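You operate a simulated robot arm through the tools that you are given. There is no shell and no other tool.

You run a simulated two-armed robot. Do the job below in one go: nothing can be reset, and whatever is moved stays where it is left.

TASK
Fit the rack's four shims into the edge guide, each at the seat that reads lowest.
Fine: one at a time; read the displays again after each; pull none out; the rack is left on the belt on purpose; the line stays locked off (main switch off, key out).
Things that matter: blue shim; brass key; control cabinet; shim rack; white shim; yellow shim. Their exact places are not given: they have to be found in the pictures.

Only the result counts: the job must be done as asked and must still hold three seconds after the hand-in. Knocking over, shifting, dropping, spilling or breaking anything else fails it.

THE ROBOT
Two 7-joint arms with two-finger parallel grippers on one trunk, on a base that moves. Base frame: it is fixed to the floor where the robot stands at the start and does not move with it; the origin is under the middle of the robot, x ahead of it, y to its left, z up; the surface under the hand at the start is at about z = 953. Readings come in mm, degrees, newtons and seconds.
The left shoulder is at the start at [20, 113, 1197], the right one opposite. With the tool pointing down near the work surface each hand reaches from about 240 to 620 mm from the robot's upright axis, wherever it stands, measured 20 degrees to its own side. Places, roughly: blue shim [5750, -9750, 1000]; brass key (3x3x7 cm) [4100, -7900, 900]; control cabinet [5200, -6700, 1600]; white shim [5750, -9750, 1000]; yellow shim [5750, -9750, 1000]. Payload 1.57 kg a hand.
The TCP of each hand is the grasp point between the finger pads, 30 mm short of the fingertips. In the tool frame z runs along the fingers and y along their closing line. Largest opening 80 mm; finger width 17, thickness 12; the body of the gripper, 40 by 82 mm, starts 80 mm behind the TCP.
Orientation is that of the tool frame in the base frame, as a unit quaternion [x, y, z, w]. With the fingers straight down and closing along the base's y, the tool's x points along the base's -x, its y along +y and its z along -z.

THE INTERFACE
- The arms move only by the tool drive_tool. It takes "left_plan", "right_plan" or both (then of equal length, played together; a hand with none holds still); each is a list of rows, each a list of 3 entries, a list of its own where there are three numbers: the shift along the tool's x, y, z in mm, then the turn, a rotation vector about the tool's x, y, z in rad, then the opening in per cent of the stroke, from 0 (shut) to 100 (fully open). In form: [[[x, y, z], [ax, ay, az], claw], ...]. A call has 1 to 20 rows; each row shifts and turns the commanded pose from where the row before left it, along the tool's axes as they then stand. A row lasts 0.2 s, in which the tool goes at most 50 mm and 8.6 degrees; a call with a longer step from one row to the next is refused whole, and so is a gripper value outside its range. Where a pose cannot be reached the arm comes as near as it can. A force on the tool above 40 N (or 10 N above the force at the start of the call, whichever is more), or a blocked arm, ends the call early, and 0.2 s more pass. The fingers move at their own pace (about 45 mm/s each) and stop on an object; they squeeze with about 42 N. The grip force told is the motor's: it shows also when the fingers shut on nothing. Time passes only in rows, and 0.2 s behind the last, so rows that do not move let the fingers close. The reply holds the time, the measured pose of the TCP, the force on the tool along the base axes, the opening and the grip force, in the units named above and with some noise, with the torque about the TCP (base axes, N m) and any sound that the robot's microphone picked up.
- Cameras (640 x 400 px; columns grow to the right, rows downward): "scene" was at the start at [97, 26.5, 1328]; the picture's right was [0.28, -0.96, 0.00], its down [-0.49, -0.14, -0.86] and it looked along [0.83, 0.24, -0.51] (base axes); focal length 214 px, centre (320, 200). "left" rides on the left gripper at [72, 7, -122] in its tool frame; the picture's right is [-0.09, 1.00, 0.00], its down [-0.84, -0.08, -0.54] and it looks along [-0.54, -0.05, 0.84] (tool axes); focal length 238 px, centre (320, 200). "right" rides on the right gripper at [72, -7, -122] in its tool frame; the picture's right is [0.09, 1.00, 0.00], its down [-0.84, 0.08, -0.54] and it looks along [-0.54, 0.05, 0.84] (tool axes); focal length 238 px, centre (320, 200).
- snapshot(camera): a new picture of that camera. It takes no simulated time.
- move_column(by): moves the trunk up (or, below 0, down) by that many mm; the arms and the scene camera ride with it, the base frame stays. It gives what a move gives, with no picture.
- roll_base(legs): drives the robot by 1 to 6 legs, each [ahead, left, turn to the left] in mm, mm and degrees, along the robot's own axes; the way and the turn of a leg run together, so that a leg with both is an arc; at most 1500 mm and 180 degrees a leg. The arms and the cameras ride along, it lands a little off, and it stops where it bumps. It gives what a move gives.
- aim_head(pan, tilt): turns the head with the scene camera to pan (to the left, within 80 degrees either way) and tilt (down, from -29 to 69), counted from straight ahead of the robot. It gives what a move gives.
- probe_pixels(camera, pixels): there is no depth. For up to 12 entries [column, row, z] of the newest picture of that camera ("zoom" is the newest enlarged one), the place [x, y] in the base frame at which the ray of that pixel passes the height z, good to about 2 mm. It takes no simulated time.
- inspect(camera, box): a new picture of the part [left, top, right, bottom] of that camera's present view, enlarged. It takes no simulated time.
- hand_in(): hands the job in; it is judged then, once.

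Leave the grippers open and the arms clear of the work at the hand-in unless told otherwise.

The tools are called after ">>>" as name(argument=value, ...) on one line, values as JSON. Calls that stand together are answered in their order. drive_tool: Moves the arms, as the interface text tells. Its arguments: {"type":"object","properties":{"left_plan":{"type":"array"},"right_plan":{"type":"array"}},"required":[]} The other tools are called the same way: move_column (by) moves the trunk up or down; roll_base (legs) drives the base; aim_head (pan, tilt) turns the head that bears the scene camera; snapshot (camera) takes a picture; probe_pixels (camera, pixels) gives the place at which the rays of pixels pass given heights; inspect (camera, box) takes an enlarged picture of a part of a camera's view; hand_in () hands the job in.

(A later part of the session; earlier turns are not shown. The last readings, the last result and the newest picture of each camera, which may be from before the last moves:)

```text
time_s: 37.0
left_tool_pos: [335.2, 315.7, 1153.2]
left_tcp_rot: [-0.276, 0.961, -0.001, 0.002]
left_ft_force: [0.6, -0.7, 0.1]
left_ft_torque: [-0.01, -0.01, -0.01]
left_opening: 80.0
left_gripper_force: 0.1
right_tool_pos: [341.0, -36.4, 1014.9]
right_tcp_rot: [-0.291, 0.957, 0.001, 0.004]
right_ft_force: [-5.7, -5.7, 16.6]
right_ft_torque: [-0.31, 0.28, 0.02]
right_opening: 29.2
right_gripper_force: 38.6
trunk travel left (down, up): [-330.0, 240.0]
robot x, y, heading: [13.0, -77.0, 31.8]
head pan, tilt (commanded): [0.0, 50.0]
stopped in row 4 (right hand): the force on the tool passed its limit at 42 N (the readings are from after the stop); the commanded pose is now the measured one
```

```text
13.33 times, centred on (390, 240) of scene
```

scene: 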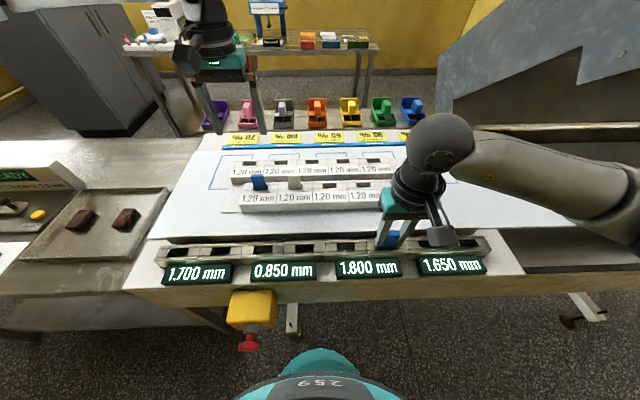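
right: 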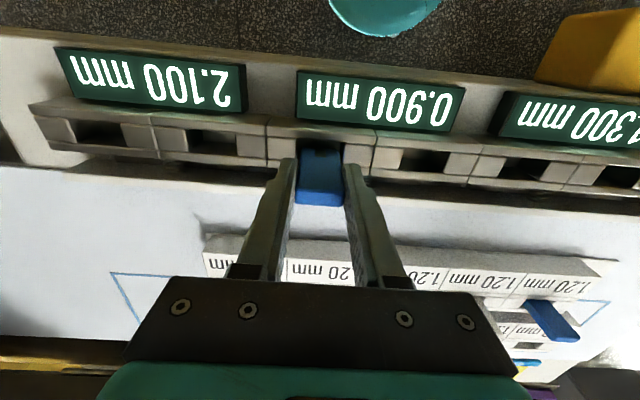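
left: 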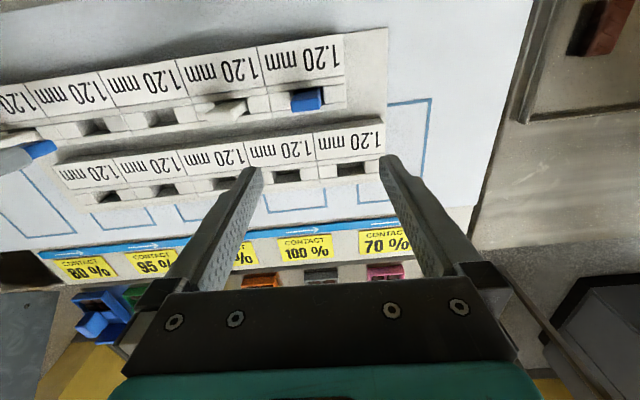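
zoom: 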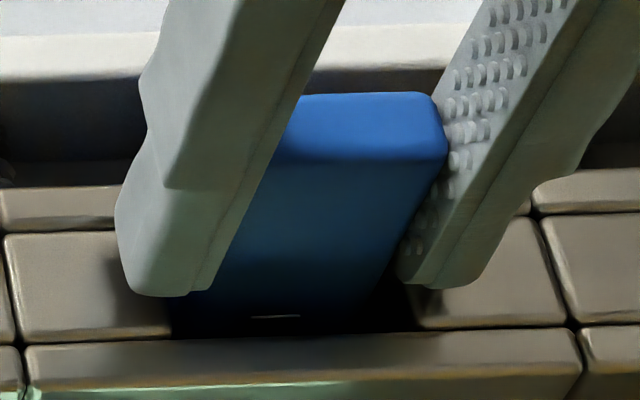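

I look into the empty neighbouring pocket (pocket 5) from here to understand the pocket's depth.

>>> snapshot(camera="right")

>>> inspect(camera="right", box=[370, 110, 500, 190])

>>> inspect(camera="right", box=[160, 80, 290, 170])

```text
taken
```

right: 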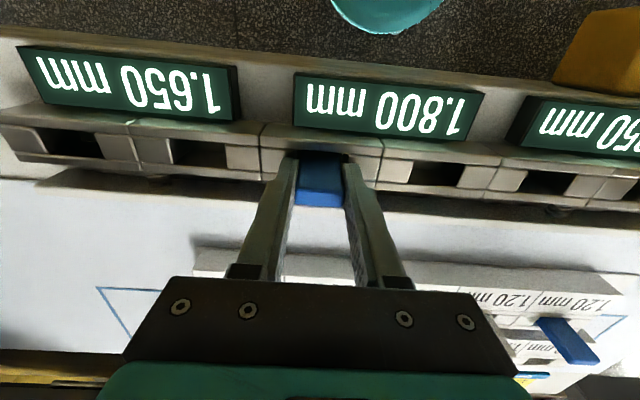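

```text
4.92 times, centred on (435, 150) of right
```

zoom: 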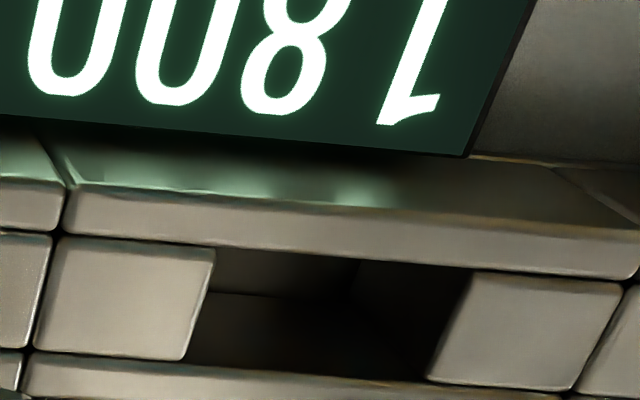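

```text
4.44 times, centred on (225, 125) of right
```

zoom: 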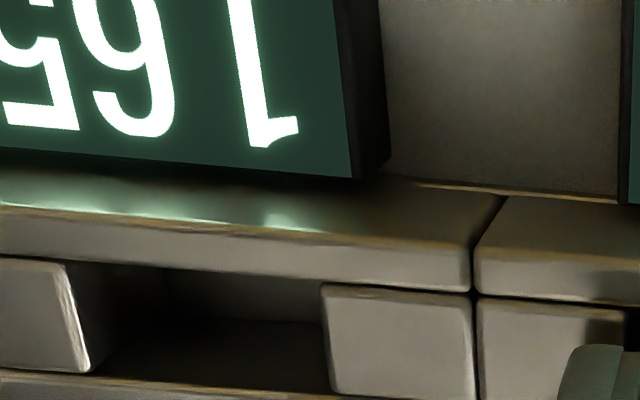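

The lateral part of the force pushes towards the robot, so I ease up 2 mm, shift 1.5 mm nearer, and try again gently.

>>> drive_tool(right_plan=[[[0, 0, -2], [0, 0, 0], 10], [[1.5, 0, 0], [0, 0, 0], 10], [[0, 0, 0], [0, 0, 0], 10]])

>>> drive_tool(right_plan=[[[0, 0, 1], [0, 0, 0], 10], [[0, 0, 1], [0, 0, 0], 10], [[0, 0, 0], [0, 0, 0], 10]])

```text
time_s: 37.8
left_tool_pos: [336.8, 317.2, 1152.9]
left_tcp_rot: [-0.276, 0.961, 0.0, 0.001]
left_ft_force: [0.5, 0.0, -0.2]
left_ft_torque: [0.0, -0.02, 0.02]
left_opening: 79.9
left_gripper_force: 0.1
right_tool_pos: [339.8, -37.1, 1016.0]
right_tcp_rot: [-0.29, 0.957, 0.002, 0.004]
right_ft_force: [0.6, -0.8, -1.6]
right_ft_torque: [-0.01, 0.03, 0.01]
right_opening: 29.2
right_gripper_force: 38.7
trunk travel left (down, up): [-330.0, 240.0]
robot x, y, heading: [16.0, -76.5, 32.0]
head pan, tilt (commanded): [0.0, 50.0]
```

```text
time_s: 38.6
left_tool_pos: [335.9, 317.2, 1153.0]
left_tcp_rot: [-0.275, 0.961, 0.0, 0.002]
left_ft_force: [-0.3, -0.5, -0.6]
left_ft_torque: [0.0, 0.01, -0.03]
left_opening: 79.8
left_gripper_force: 0.1
right_tool_pos: [340.7, -36.4, 1016.0]
right_tcp_rot: [-0.29, 0.957, 0.002, 0.006]
right_ft_force: [0.0, -2.6, 13.6]
right_ft_torque: [-0.12, 0.0, 0.05]
right_opening: 28.8
right_gripper_force: 38.8
trunk travel left (down, up): [-330.0, 240.0]
robot x, y, heading: [10.9, -80.1, 31.8]
head pan, tilt (commanded): [0.0, 50.0]
```

Now the force is nearly purely upward (13.6 N) with the seat's display already changed, so the shim stands on the pocket floor. I relieve the pressure slightly and open the fingers a little.

>>> drive_tool(right_plan=[[[0, 0, -1.5], [0, 0, 0], 10], [[0, 0, 0], [0, 0, 0], 45], [[0, 0, 0], [0, 0, 0], 45], [[0, 0, 0], [0, 0, 0], 45]])

>>> inspect(camera="right", box=[240, 100, 400, 200])

>>> inspect(camera="scene", box=[140, 220, 500, 290])

>>> inspect(camera="scene", box=[350, 215, 430, 265])

```text
time_s: 39.6
left_tool_pos: [335.9, 317.5, 1151.8]
left_tcp_rot: [-0.275, 0.961, 0.0, 0.001]
left_ft_force: [-0.6, -0.1, 0.0]
left_ft_torque: [-0.02, -0.03, 0.03]
left_opening: 80.1
left_gripper_force: 0.1
right_tool_pos: [339.6, -36.8, 1016.9]
right_tcp_rot: [-0.291, 0.957, 0.001, 0.005]
right_ft_force: [0.2, -0.3, 0.5]
right_ft_torque: [-0.01, -0.02, -0.03]
right_opening: 35.8
right_gripper_force: 0.1
trunk travel left (down, up): [-330.0, 240.0]
robot x, y, heading: [11.8, -73.9, 32.1]
head pan, tilt (commanded): [0.0, 50.0]
```

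```text
4.00 times, centred on (320, 150) of right
```

zoom: 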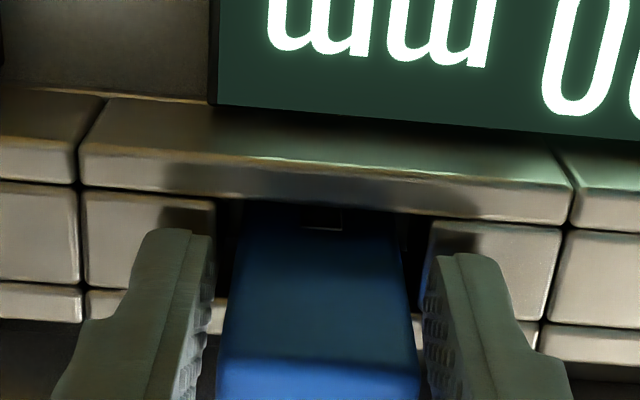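

```text
1.78 times, centred on (320, 255) of scene
```

zoom: 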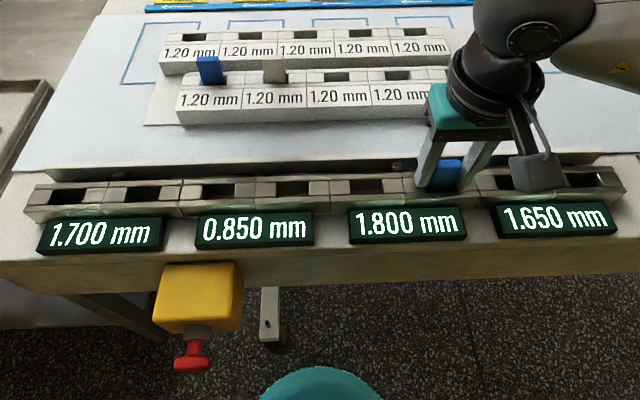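

```text
8.00 times, centred on (390, 240) of scene
```

zoom: 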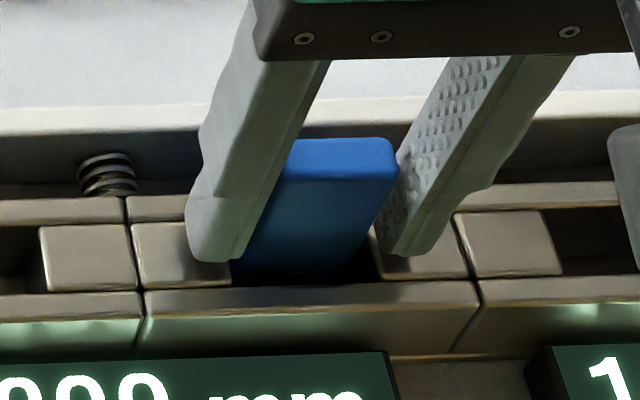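

The blue shim stands by itself. I raise the right hand clear, with a small tilt correction, and look again.

>>> drive_tool(right_plan=[[[0, 0, -15], [0, 0, 0], 50], [[0, 0, -20], [0, 0, 0], 50], [[0, 0, -25], [0, 0.01, 0], 50], [[0, 0, -30], [0, 0, 0], 50], [[0, 0, -30], [0, 0, 0], 60], [[0, 0, 0], [0, 0, 0], 60]])

>>> snapshot(camera="right")

>>> snapshot(camera="scene")

>>> inspect(camera="right", box=[220, 70, 420, 195])

>>> inspect(camera="scene", box=[340, 215, 430, 270])

```text
time_s: 41.0
left_tool_pos: [336.1, 317.8, 1152.7]
left_tcp_rot: [-0.276, 0.961, -0.001, 0.001]
left_ft_force: [-0.5, 0.2, -0.3]
left_ft_torque: [0.01, 0.04, -0.01]
left_opening: 80.0
left_gripper_force: 0.0
right_tool_pos: [340.6, -37.8, 1134.9]
right_tcp_rot: [-0.291, 0.957, 0.001, -0.001]
right_ft_force: [0.7, 0.3, -0.2]
right_ft_torque: [0.04, 0.02, -0.05]
right_opening: 48.0
right_gripper_force: 0.1
trunk travel left (down, up): [-330.0, 240.0]
robot x, y, heading: [14.4, -77.2, 31.6]
head pan, tilt (commanded): [0.0, 50.0]
```

```text
taken
```

right: 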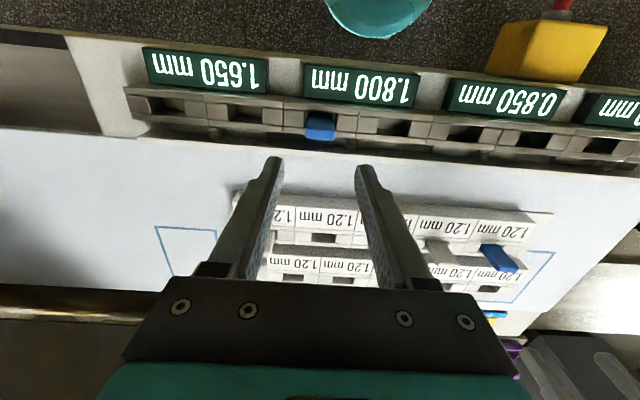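

```text
taken
```

scene: 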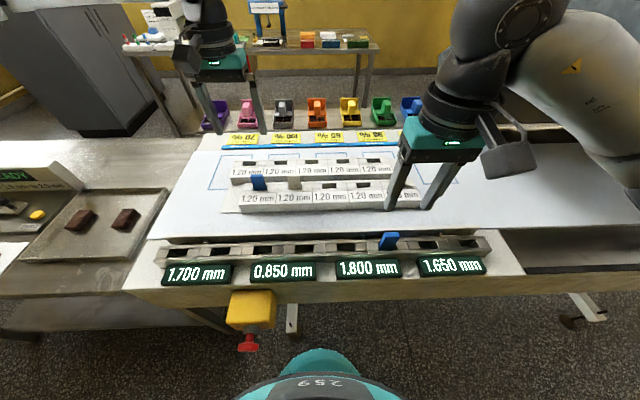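

```text
3.20 times, centred on (320, 132) of right
```

zoom: 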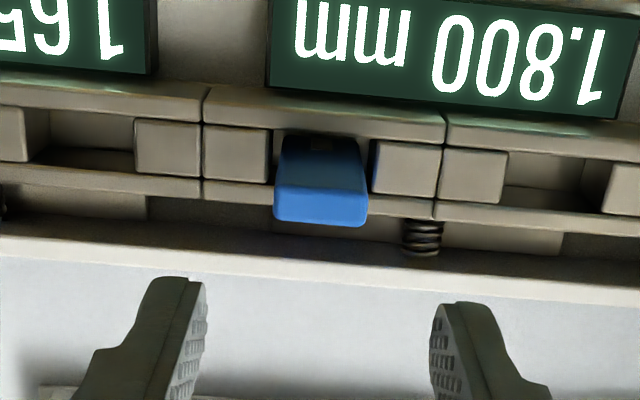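

```text
7.11 times, centred on (385, 242) of scene
```

zoom: 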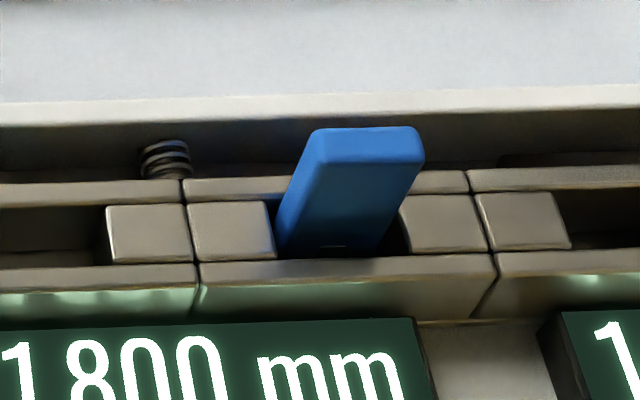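

>>> probe_pixels(camera="right", pixels=[[306.6, 137.6, 1000], [306.6, 137.6, 1010], [306.6, 137.6, 1020], [334.1, 140.1, 1000], [334.1, 140.1, 1010], [334.1, 140.1, 1020]])

>>> probe_pixels(camera="scene", pixels=[[384.7, 231.9, 1000], [384.7, 231.9, 1010], [384.7, 231.9, 1020], [398.4, 231.7, 1000], [398.4, 231.7, 1010], [398.4, 231.7, 1020]])

```text
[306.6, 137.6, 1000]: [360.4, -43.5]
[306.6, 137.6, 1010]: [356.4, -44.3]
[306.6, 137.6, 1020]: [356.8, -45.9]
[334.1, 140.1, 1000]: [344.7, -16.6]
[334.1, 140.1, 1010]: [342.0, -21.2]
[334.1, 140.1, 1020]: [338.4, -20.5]
```

```text
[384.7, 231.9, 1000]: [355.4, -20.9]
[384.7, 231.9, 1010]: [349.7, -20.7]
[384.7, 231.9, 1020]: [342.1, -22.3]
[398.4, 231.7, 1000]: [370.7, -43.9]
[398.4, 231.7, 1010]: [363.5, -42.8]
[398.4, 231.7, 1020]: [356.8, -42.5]
```

The shim's top is at about z 1020, so its bottom stands at about 959. I check the depth of an empty guide pocket more closely.

>>> inspect(camera="right", box=[360, 105, 440, 155])

>>> inspect(camera="right", box=[215, 90, 295, 140])

>>> inspect(camera="scene", box=[320, 230, 380, 268])

>>> inspect(camera="scene", box=[310, 170, 380, 215])

```text
8.00 times, centred on (400, 130) of right
```

zoom: 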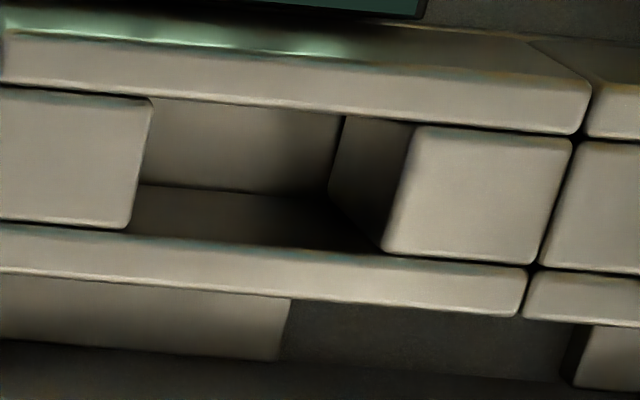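

```text
8.00 times, centred on (255, 115) of right
```

zoom: 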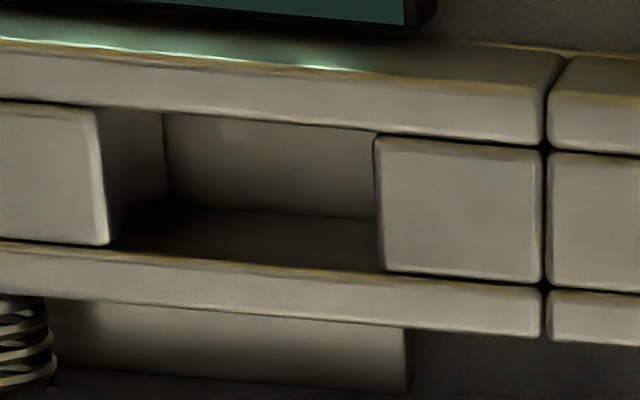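

```text
10.53 times, centred on (350, 249) of scene
```

zoom: 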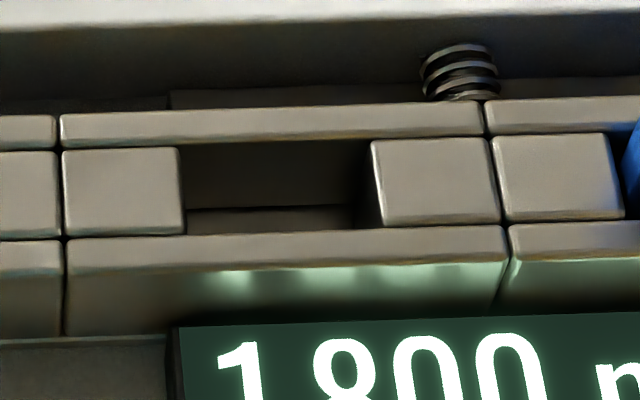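

```text
8.89 times, centred on (345, 192) of scene
```

zoom: 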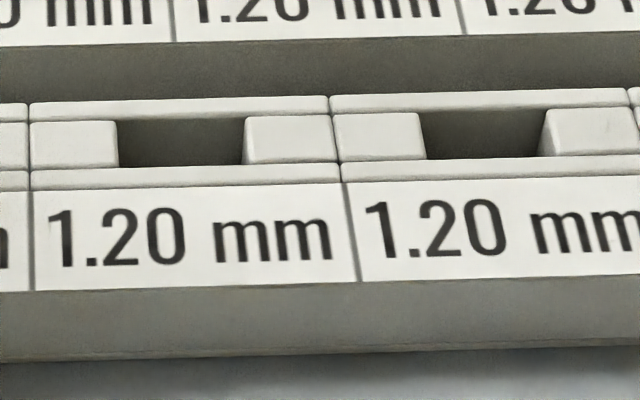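

Visually the empty pocket seems about 30 mm deep (floor near z 941), whereas the shim's bottom stands at about 957–959. I look at the empty rack slot in the same way to compare how deep the shim stood there.

>>> drive_tool(right_plan=[[[-40, 0, 0], [0, 0, 0], 60], [[-40, 0, 0], [0, 0, 0], 60], [[-40, 0, 0], [0, 0, 0], 60], [[-40, 0, 0], [0, 0, 0], 60], [[0, 0, 0], [0, 0, 0], 60]])

>>> snapshot(camera="right")

>>> inspect(camera="right", box=[280, 90, 360, 140])

>>> inspect(camera="right", box=[200, 90, 280, 140])

```text
time_s: 42.2
left_tool_pos: [336.8, 316.5, 1152.6]
left_tcp_rot: [-0.275, 0.961, 0.0, 0.001]
left_ft_force: [-0.1, -0.1, 0.1]
left_ft_torque: [-0.04, 0.02, 0.0]
left_opening: 80.1
left_gripper_force: 0.1
right_tool_pos: [473.0, 52.3, 1136.2]
right_tcp_rot: [-0.291, 0.957, 0.0, -0.001]
right_ft_force: [0.2, 0.0, 0.5]
right_ft_torque: [-0.03, 0.01, 0.02]
right_opening: 48.1
right_gripper_force: 0.1
trunk travel left (down, up): [-330.0, 240.0]
robot x, y, heading: [10.2, -76.5, 31.7]
head pan, tilt (commanded): [0.0, 50.0]
```

```text
taken
```

right: 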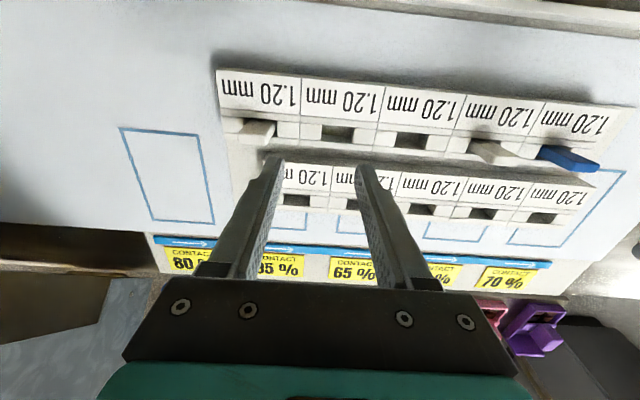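

```text
8.00 times, centred on (320, 115) of right
```

zoom: 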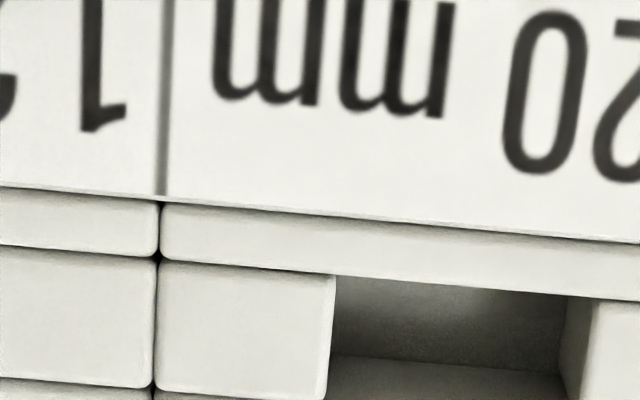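

```text
8.00 times, centred on (240, 115) of right
```

zoom: 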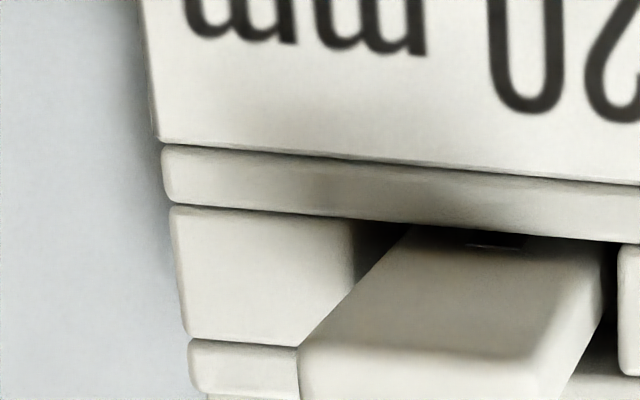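

>>> inspect(camera="right", box=[300, 110, 370, 154])

>>> inspect(camera="right", box=[370, 110, 450, 160])

```text
9.09 times, centred on (335, 132) of right
```

zoom: 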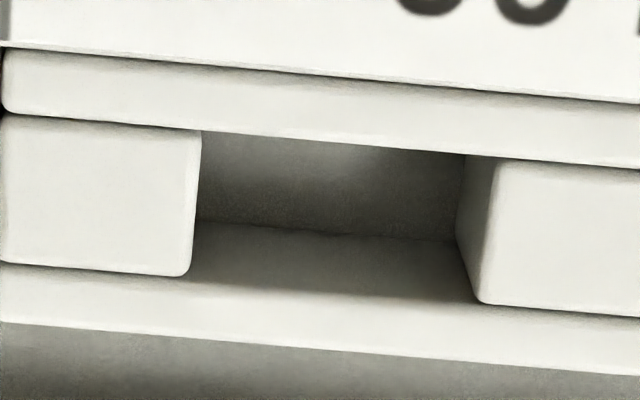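

```text
8.00 times, centred on (410, 135) of right
```

zoom: 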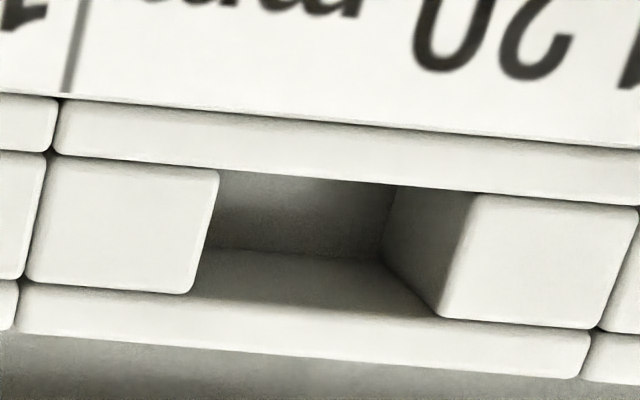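

The rack's slot floor agrees with where the shim stood in the rack, so the method works; and a better estimate puts the guide's top near z 985, meaning my fingertips may have touched the blocks before the shim reached its floor. I go back over the placed shim to re-grip it a bit higher and test gently whether it sits on the floor.

>>> drive_tool(right_plan=[[[40, 0, 0], [0, 0, 0], 60], [[40, 0, 0], [0, 0, 0], 60], [[40, 0, 0], [0, 0, 0], 60], [[40, 0, 0], [0, 0, 0], 60], [[0, 0, 25], [0, 0, 0], 60], [[0, 0, 25], [0, 0, 0], 60], [[0, 0, 25], [0, 0, 0], 60], [[0, 0, 0], [0, 0, 0], 60]])

>>> snapshot(camera="right")

>>> inspect(camera="right", box=[240, 100, 400, 200])

>>> inspect(camera="scene", box=[340, 205, 430, 265])

```text
time_s: 44.0
left_tool_pos: [336.6, 318.0, 1152.9]
left_tcp_rot: [-0.276, 0.961, 0.001, 0.001]
left_ft_force: [0.3, -0.3, 0.2]
left_ft_torque: [-0.02, -0.01, -0.01]
left_opening: 80.2
left_gripper_force: 0.0
right_tool_pos: [340.3, -38.0, 1060.8]
right_tcp_rot: [-0.29, 0.957, -0.001, -0.001]
right_ft_force: [0.2, -0.8, 0.2]
right_ft_torque: [-0.02, 0.01, 0.01]
right_opening: 47.9
right_gripper_force: 0.1
trunk travel left (down, up): [-330.0, 240.0]
robot x, y, heading: [15.6, -76.0, 31.8]
head pan, tilt (commanded): [0.0, 50.0]
```

```text
taken
```

right: 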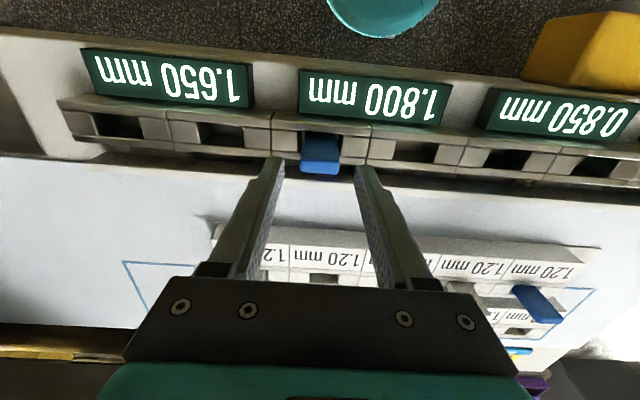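

```text
4.00 times, centred on (320, 150) of right
```

zoom: 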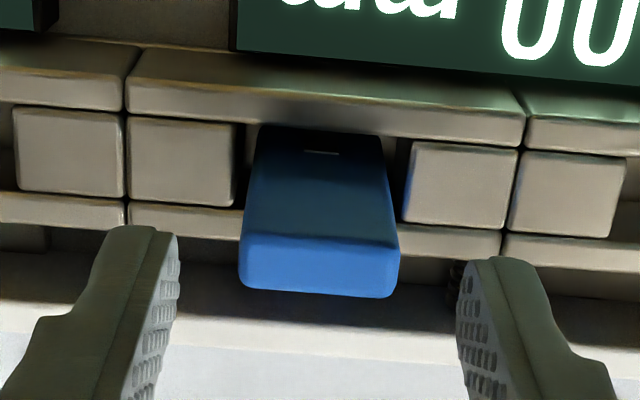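

```text
6.67 times, centred on (385, 235) of scene
```

zoom: 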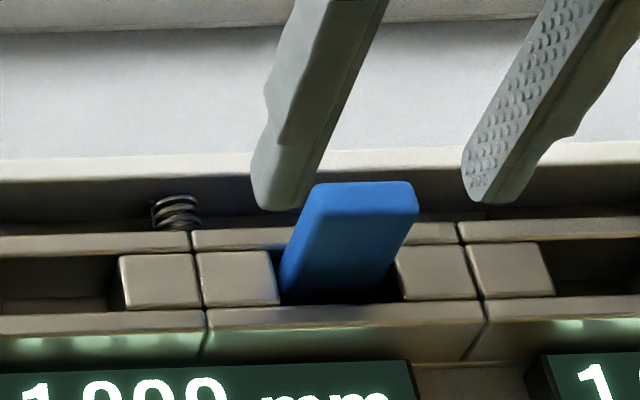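

The shim is centred between the fingers. I lower to TCP z ≈ 1030 (fingertips about 15 mm above the guide top) and close on it.

>>> drive_tool(right_plan=[[[0, 0.4, 10], [0, 0, 0], 60], [[0, 0, 10], [0, 0, 0], 60], [[0, 0, 10], [0, 0, 0], 50], [[0, 0, 0], [0, 0, 0], 42], [[0, 0, 0], [0, 0, 0], 42]])

>>> inspect(camera="right", box=[240, 100, 400, 200])

>>> inspect(camera="scene", box=[340, 205, 430, 265])

```text
time_s: 45.2
left_tool_pos: [337.5, 317.9, 1153.2]
left_tcp_rot: [-0.276, 0.961, -0.001, 0.001]
left_ft_force: [0.3, 0.3, -0.1]
left_ft_torque: [0.0, 0.01, -0.01]
left_opening: 80.0
left_gripper_force: 0.0
right_tool_pos: [339.8, -37.1, 1031.1]
right_tcp_rot: [-0.291, 0.957, -0.001, -0.001]
right_ft_force: [-0.7, 0.0, 0.2]
right_ft_torque: [-0.02, -0.01, 0.02]
right_opening: 33.7
right_gripper_force: 0.0
trunk travel left (down, up): [-330.0, 240.0]
robot x, y, heading: [13.1, -79.8, 31.8]
head pan, tilt (commanded): [0.0, 50.0]
```

```text
4.00 times, centred on (320, 150) of right
```

zoom: 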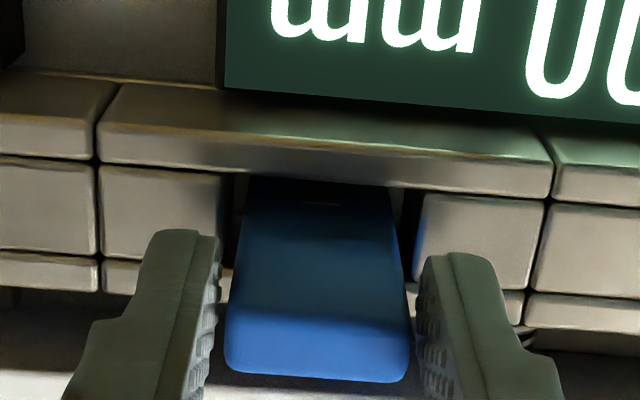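

```text
6.67 times, centred on (385, 235) of scene
```

zoom: 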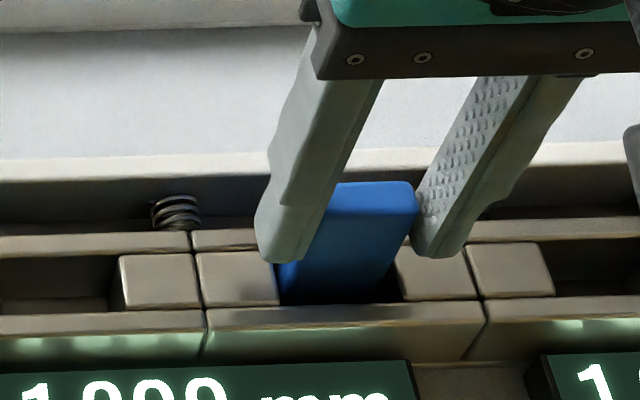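

Now I close and press down gently by up to 3 mm.

>>> drive_tool(right_plan=[[[0, 0, 0], [0, 0, 0], 36], [[0, 0, 0], [0, 0, 0], 20], [[0, 0, 0], [0, 0, 0], 10], [[0, 0, 0], [0, 0, 0], 10]])

>>> drive_tool(right_plan=[[[0, 0, 1], [0, 0, 0], 10], [[0, 0, 1], [0, 0, 0], 10], [[0, 0, 0], [0, 0, 0], 10]])

```text
time_s: 46.2
left_tool_pos: [336.7, 316.4, 1152.2]
left_tcp_rot: [-0.276, 0.961, 0.0, 0.001]
left_ft_force: [-0.1, 0.4, 0.5]
left_ft_torque: [0.02, 0.01, -0.02]
left_opening: 79.9
left_gripper_force: 0.1
right_tool_pos: [339.9, -36.8, 1030.9]
right_tcp_rot: [-0.291, 0.957, 0.0, -0.001]
right_ft_force: [0.3, -0.3, 0.3]
right_ft_torque: [-0.05, 0.02, 0.02]
right_opening: 28.9
right_gripper_force: 38.2
trunk travel left (down, up): [-330.0, 240.0]
robot x, y, heading: [14.7, -80.6, 32.0]
head pan, tilt (commanded): [0.0, 50.0]
```

```text
time_s: 47.0
left_tool_pos: [336.7, 316.5, 1152.7]
left_tcp_rot: [-0.276, 0.961, 0.0, 0.002]
left_ft_force: [0.1, 0.1, -0.4]
left_ft_torque: [0.01, 0.01, -0.02]
left_opening: 79.9
left_gripper_force: 0.0
right_tool_pos: [339.0, -36.5, 1029.2]
right_tcp_rot: [-0.291, 0.957, 0.001, 0.0]
right_ft_force: [-0.5, -3.9, 21.2]
right_ft_torque: [-0.23, 0.03, -0.01]
right_opening: 28.9
right_gripper_force: 38.6
trunk travel left (down, up): [-330.0, 240.0]
robot x, y, heading: [14.1, -78.4, 31.8]
head pan, tilt (commanded): [0.0, 50.0]
```

The force rises at once (21 N for 2 mm), nearly straight up: the shim stands firmly on its floor. I release and raise the hand.

>>> drive_tool(right_plan=[[[0, 0, -2], [0, 0, 0], 10], [[0, 0, 0], [0, 0, 0], 45], [[0, 0, 0], [0, 0, 0], 45], [[0, 0, -10], [0, 0, 0], 45], [[0, 0, -25], [0, 0, 0], 50], [[0, 0, -35], [0, 0, 0], 60], [[0, 0, -35], [0, 0, 0], 60], [[0, 0, 0], [0, 0, 0], 60]])

>>> snapshot(camera="scene")

>>> inspect(camera="scene", box=[140, 220, 500, 290])

```text
time_s: 48.8
left_tool_pos: [338.0, 316.0, 1151.7]
left_tcp_rot: [-0.275, 0.961, 0.0, 0.001]
left_ft_force: [0.2, 0.2, 1.0]
left_ft_torque: [0.05, -0.03, 0.01]
left_opening: 80.1
left_gripper_force: 0.2
right_tool_pos: [339.8, -40.0, 1135.4]
right_tcp_rot: [-0.289, 0.957, -0.001, -0.001]
right_ft_force: [-0.1, -0.1, -0.8]
right_ft_torque: [-0.03, -0.02, -0.02]
right_opening: 47.9
right_gripper_force: 0.1
trunk travel left (down, up): [-330.0, 240.0]
robot x, y, heading: [13.9, -77.4, 32.1]
head pan, tilt (commanded): [0.0, 50.0]
```

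```text
taken
```

scene: 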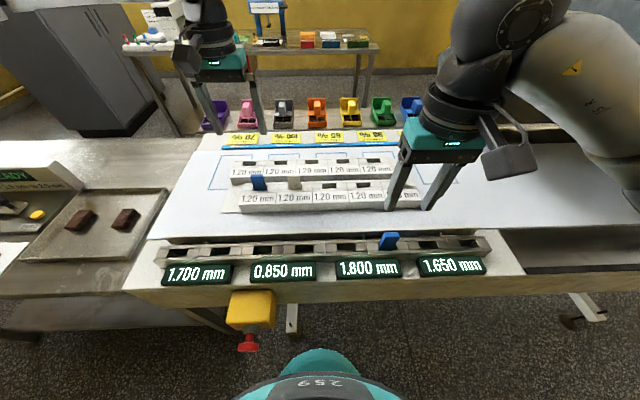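

```text
1.78 times, centred on (320, 255) of scene
```

zoom: 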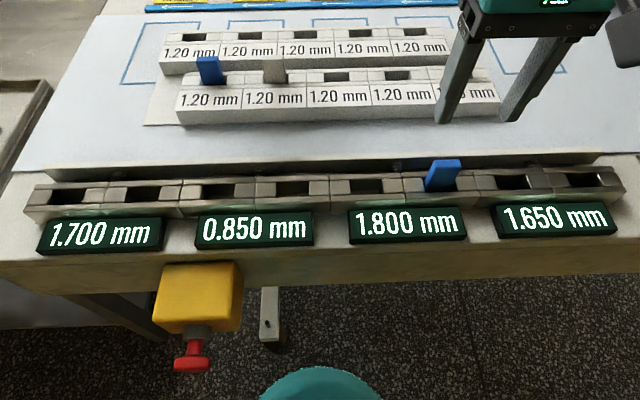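

After release the readings hold: 1.700, 0.850, 1.800, 1.650 – lowest is the second display (0.850). I bring the left hand over the blue shim in slot 1, yaw-corrected, gripper at 48 mm, at TCP z ≈ 1080.

>>> drive_tool(left_plan=[[[0, 0, 0], [0, 0, -0.033], 60], [[9, -3.6, 24], [0, 0, 0], 60], [[9, -3.6, 24], [0, 0, 0], 60], [[8.5, -3.6, 24], [0, 0, 0], 60], [[0, 0, 0], [0, 0, 0], 60]])

>>> snapshot(camera="left")

>>> inspect(camera="left", box=[240, 100, 400, 200])

>>> inspect(camera="scene", box=[220, 150, 310, 215])

```text
time_s: 50.0
left_tool_pos: [320.9, 293.8, 1079.9]
left_tcp_rot: [-0.292, 0.957, -0.001, 0.002]
left_ft_force: [-0.5, -0.5, -0.2]
left_ft_torque: [0.02, -0.01, 0.03]
left_opening: 48.0
left_gripper_force: 0.0
right_tool_pos: [340.0, -37.3, 1135.2]
right_tcp_rot: [-0.292, 0.956, 0.0, -0.001]
right_ft_force: [0.2, -0.1, -0.2]
right_ft_torque: [0.0, 0.01, 0.04]
right_opening: 47.7
right_gripper_force: 0.1
trunk travel left (down, up): [-330.0, 240.0]
robot x, y, heading: [16.0, -78.3, 32.0]
head pan, tilt (commanded): [0.0, 50.0]
```

```text
taken
```

left: 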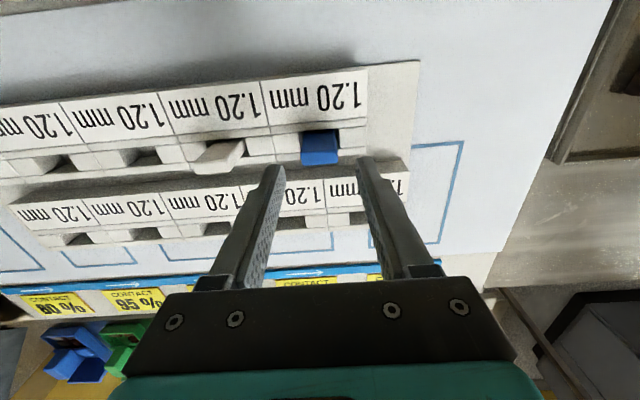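

```text
4.00 times, centred on (320, 150) of left
```

zoom: 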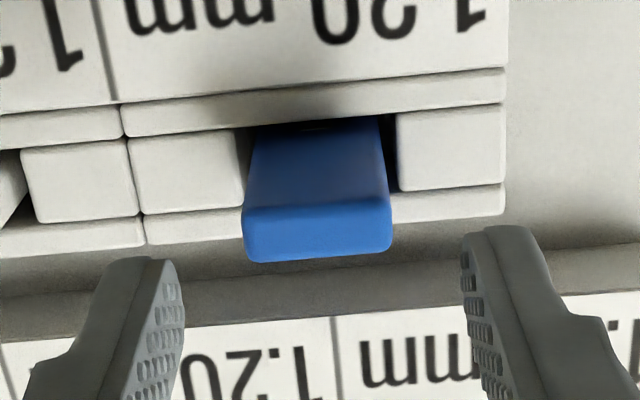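

```text
6.15 times, centred on (265, 182) of scene
```

zoom: 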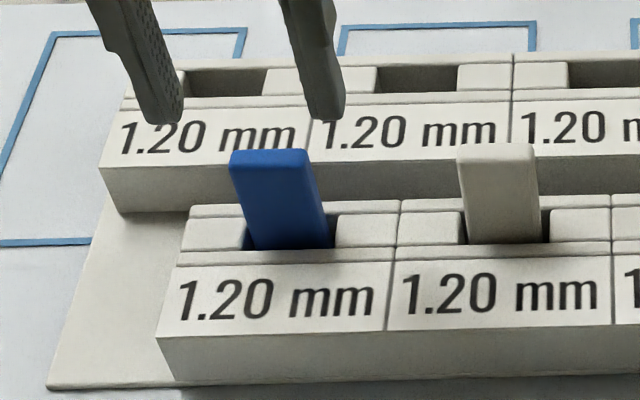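

Centred well (within 1 mm). I go down to TCP z ≈ 1028 with open fingers, then narrow to 33.6 mm.

>>> drive_tool(left_plan=[[[-0.6, 0, 14], [0, 0, 0], 60], [[0, 0, 14], [0, 0, 0], 60], [[0, 0, 12], [0, 0, 0], 60], [[0, 0, 12], [0, 0, 0], 60], [[0, 0, 0], [0, 0, 0], 42], [[0, 0, 0], [0, 0, 0], 42]])

>>> inspect(camera="left", box=[240, 120, 400, 220])

>>> inspect(camera="scene", box=[220, 150, 310, 215])

```text
time_s: 51.4
left_tool_pos: [308.3, 296.9, 1036.4]
left_tcp_rot: [-0.291, 0.957, -0.003, 0.003]
left_ft_force: [1.2, -4.2, 2.7]
left_ft_torque: [-0.16, -0.06, -0.05]
left_opening: 37.1
left_gripper_force: 1.9
left hand out of reach, approached as far as the arm can: row 2, 3, 4
right_tool_pos: [339.9, -38.6, 1134.4]
right_tcp_rot: [-0.291, 0.957, 0.0, 0.0]
right_ft_force: [-0.6, -0.1, -0.5]
right_ft_torque: [0.0, -0.03, 0.03]
right_opening: 48.1
right_gripper_force: 0.1
trunk travel left (down, up): [-330.0, 240.0]
robot x, y, heading: [15.9, -78.5, 31.8]
head pan, tilt (commanded): [0.0, 50.0]
```

```text
4.00 times, centred on (320, 170) of left
```

zoom: 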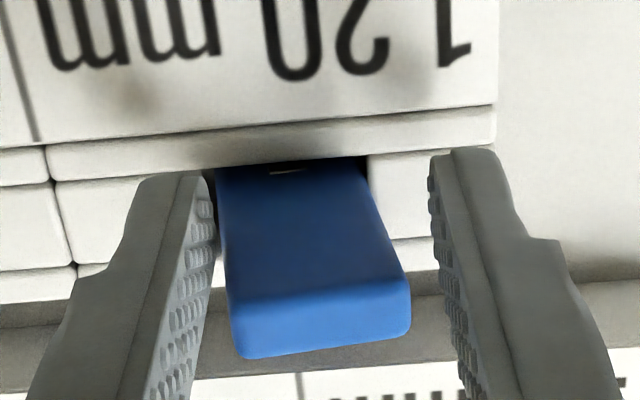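

```text
6.15 times, centred on (265, 182) of scene
```

zoom: 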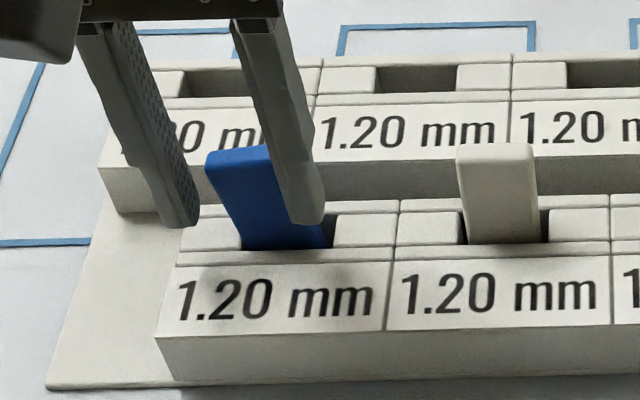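

The left arm couldn't reach and drifted, leaning lightly (4 N) against the blue tab. I open the fingers first, then go straight up, and check that rack and shim are unharmed.

>>> drive_tool(left_plan=[[[0, 0, 0], [0, 0, 0], 62], [[0, 0, 0], [0, 0, 0], 62]])

>>> inspect(camera="left", box=[240, 120, 400, 220])

>>> inspect(camera="scene", box=[220, 150, 440, 225])

```text
time_s: 52.0
left_tool_pos: [307.5, 297.1, 1035.6]
left_tcp_rot: [-0.291, 0.957, -0.001, 0.003]
left_ft_force: [0.2, 0.9, -0.6]
left_ft_torque: [0.02, -0.04, -0.01]
left_opening: 49.7
left_gripper_force: 0.1
right_tool_pos: [339.6, -37.2, 1135.7]
right_tcp_rot: [-0.291, 0.957, 0.0, -0.001]
right_ft_force: [0.0, -0.7, 0.9]
right_ft_torque: [-0.01, 0.01, 0.01]
right_opening: 48.0
right_gripper_force: 0.0
trunk travel left (down, up): [-330.0, 240.0]
robot x, y, heading: [10.9, -79.7, 31.9]
head pan, tilt (commanded): [0.0, 50.0]
```

```text
4.00 times, centred on (320, 170) of left
```

zoom: 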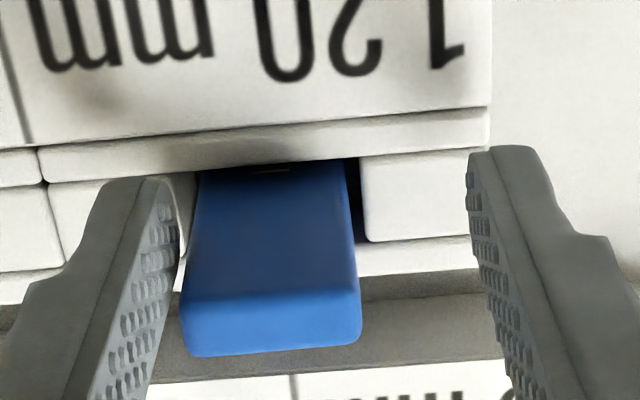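

```text
2.91 times, centred on (330, 188) of scene
```

zoom: 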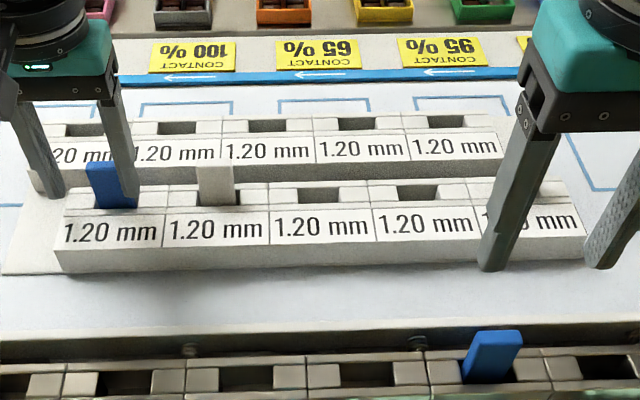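

The shim stands upright again and the rack is where it was. I raise the left hand clear.

>>> drive_tool(left_plan=[[[0, 0, -10], [0, 0, 0], 62], [[0, 0, -15], [0, 0, 0], 62], [[0, 0, -30], [0, 0, 0], 62], [[0, 0, -35], [0, 0, 0], 62], [[0, 0, -35], [0, 0, 0], 62], [[0, 0, 0], [0, 0, 0], 62]])

>>> snapshot(camera="scene")

>>> snapshot(camera="left")

```text
time_s: 53.4
left_tool_pos: [306.0, 296.3, 1160.2]
left_tcp_rot: [-0.292, 0.956, -0.001, 0.001]
left_ft_force: [-0.1, 0.7, 0.1]
left_ft_torque: [-0.03, -0.02, 0.0]
left_opening: 49.4
left_gripper_force: 0.0
right_tool_pos: [339.7, -38.7, 1135.2]
right_tcp_rot: [-0.291, 0.957, 0.0, -0.001]
right_ft_force: [0.8, 0.3, -0.3]
right_ft_torque: [0.0, 0.01, 0.0]
right_opening: 47.9
right_gripper_force: 0.1
trunk travel left (down, up): [-330.0, 240.0]
robot x, y, heading: [13.3, -75.5, 31.8]
head pan, tilt (commanded): [0.0, 50.0]
```

```text
taken
```

scene: 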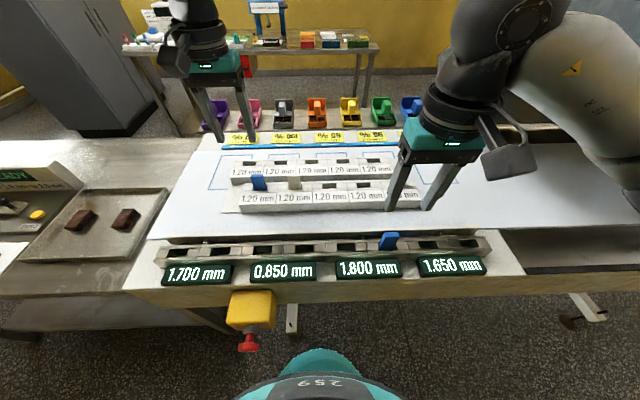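

```text
taken
```

left: 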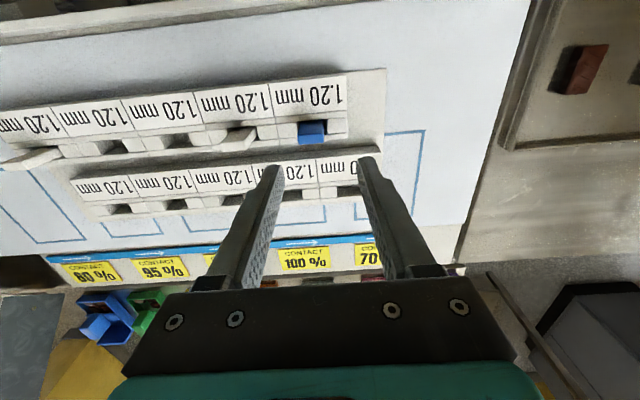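

I use the right arm, whose reach is proven: next the white shim in slot 5. I move the right hand above it at TCP z ≈ 1080.

>>> drive_tool(right_plan=[[[-33, -12.7, 0], [0, 0, 0], 60], [[-33, -12.7, 0], [0, 0, 0], 60], [[-33, -12.7, 0], [0, 0, 0], 60], [[-33, -12.7, 15], [0, 0, 0], 60], [[-33, -12.7, 20], [0, 0, 0], 60], [[0, 0, 20], [0, 0, 0], 60], [[0, 0, 0], [0, 0, 0], 60]])

>>> snapshot(camera="right")

>>> inspect(camera="right", box=[240, 100, 400, 200])

>>> inspect(camera="scene", box=[350, 150, 440, 215])

```text
time_s: 55.0
left_tool_pos: [306.1, 296.2, 1160.0]
left_tcp_rot: [-0.292, 0.957, 0.0, 0.001]
left_ft_force: [-0.5, 0.1, 0.5]
left_ft_torque: [0.02, -0.01, -0.03]
left_opening: 49.6
left_gripper_force: 0.1
right_tool_pos: [512.6, 1.9, 1080.2]
right_tcp_rot: [-0.291, 0.957, -0.001, -0.001]
right_ft_force: [0.9, 0.6, 0.6]
right_ft_torque: [0.01, 0.01, 0.0]
right_opening: 48.0
right_gripper_force: 0.1
trunk travel left (down, up): [-330.0, 240.0]
robot x, y, heading: [9.4, -78.1, 32.1]
head pan, tilt (commanded): [0.0, 50.0]
```

```text
taken
```

right: 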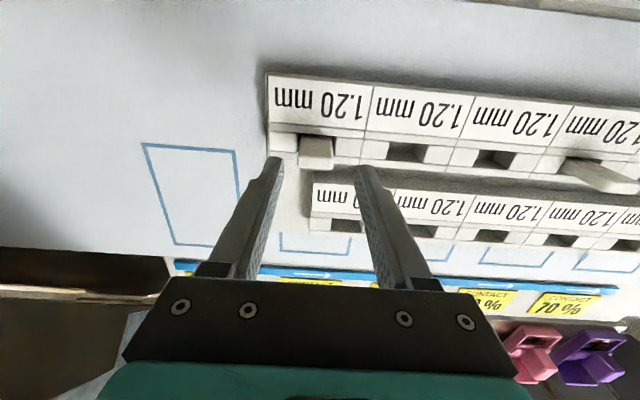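

```text
4.00 times, centred on (320, 150) of right
```

zoom: 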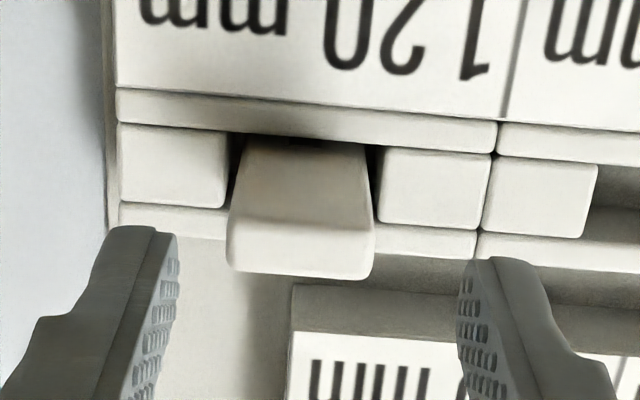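

```text
6.15 times, centred on (395, 182) of scene
```

zoom: 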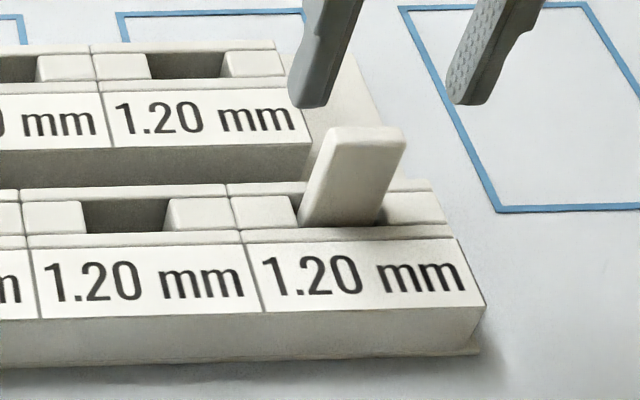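

The white tab is about 4 mm to the right and 4.5 mm further than the hand's axis. I correct and go down halfway for a check.

>>> drive_tool(right_plan=[[[-4.5, -4.1, 0], [0, 0, 0], 60], [[0, 0, 15], [0, 0, 0], 60], [[0, 0, 15], [0, 0, 0], 60], [[0, 0, 0], [0, 0, 0], 60]])

>>> inspect(camera="right", box=[240, 110, 400, 210])

```text
time_s: 56.0
left_tool_pos: [306.6, 296.3, 1160.2]
left_tcp_rot: [-0.292, 0.956, 0.0, 0.001]
left_ft_force: [0.1, 0.2, -0.5]
left_ft_torque: [0.0, 0.01, 0.0]
left_opening: 49.6
left_gripper_force: 0.1
right_tool_pos: [517.9, -1.0, 1050.8]
right_tcp_rot: [-0.291, 0.957, 0.0, -0.001]
right_ft_force: [-0.4, 0.0, 0.0]
right_ft_torque: [0.0, 0.0, 0.01]
right_opening: 48.0
right_gripper_force: 0.0
trunk travel left (down, up): [-330.0, 240.0]
robot x, y, heading: [7.0, -78.1, 31.6]
head pan, tilt (commanded): [0.0, 50.0]
```

```text
4.00 times, centred on (320, 160) of right
```

zoom: 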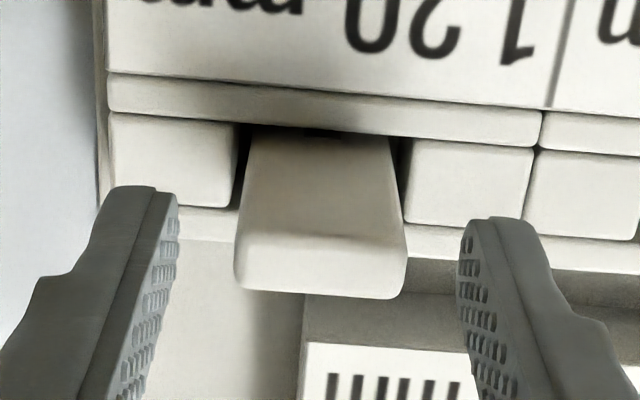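

Centred sideways; still about 2 mm further away. I correct and go down to TCP z ≈ 1028, then narrow.

>>> drive_tool(right_plan=[[[-2, -0.3, 0], [0, 0, 0], 60], [[0, 0, 12], [0, 0, 0], 60], [[0, 0, 11], [0, 0, 0], 60], [[0, 0, 0], [0, 0, 0], 42], [[0, 0, 0], [0, 0, 0], 42]])

>>> inspect(camera="right", box=[240, 120, 400, 220])

```text
time_s: 57.2
left_tool_pos: [306.5, 296.1, 1161.3]
left_tcp_rot: [-0.291, 0.957, -0.001, 0.001]
left_ft_force: [-0.5, 0.5, -0.6]
left_ft_torque: [0.02, 0.02, -0.02]
left_opening: 49.4
left_gripper_force: 0.1
right_tool_pos: [519.6, 2.1, 1027.4]
right_tcp_rot: [-0.291, 0.957, 0.0, -0.001]
right_ft_force: [-0.1, -0.5, -0.1]
right_ft_torque: [-0.02, -0.01, -0.04]
right_opening: 33.3
right_gripper_force: 0.0
trunk travel left (down, up): [-330.0, 240.0]
robot x, y, heading: [8.7, -77.9, 31.7]
head pan, tilt (commanded): [0.0, 50.0]
```

```text
4.00 times, centred on (320, 170) of right
```

zoom: 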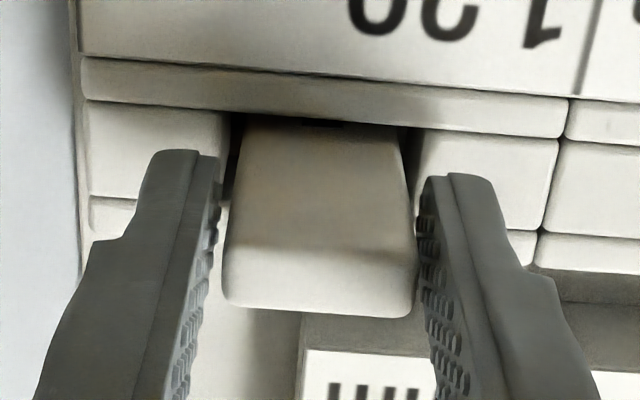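

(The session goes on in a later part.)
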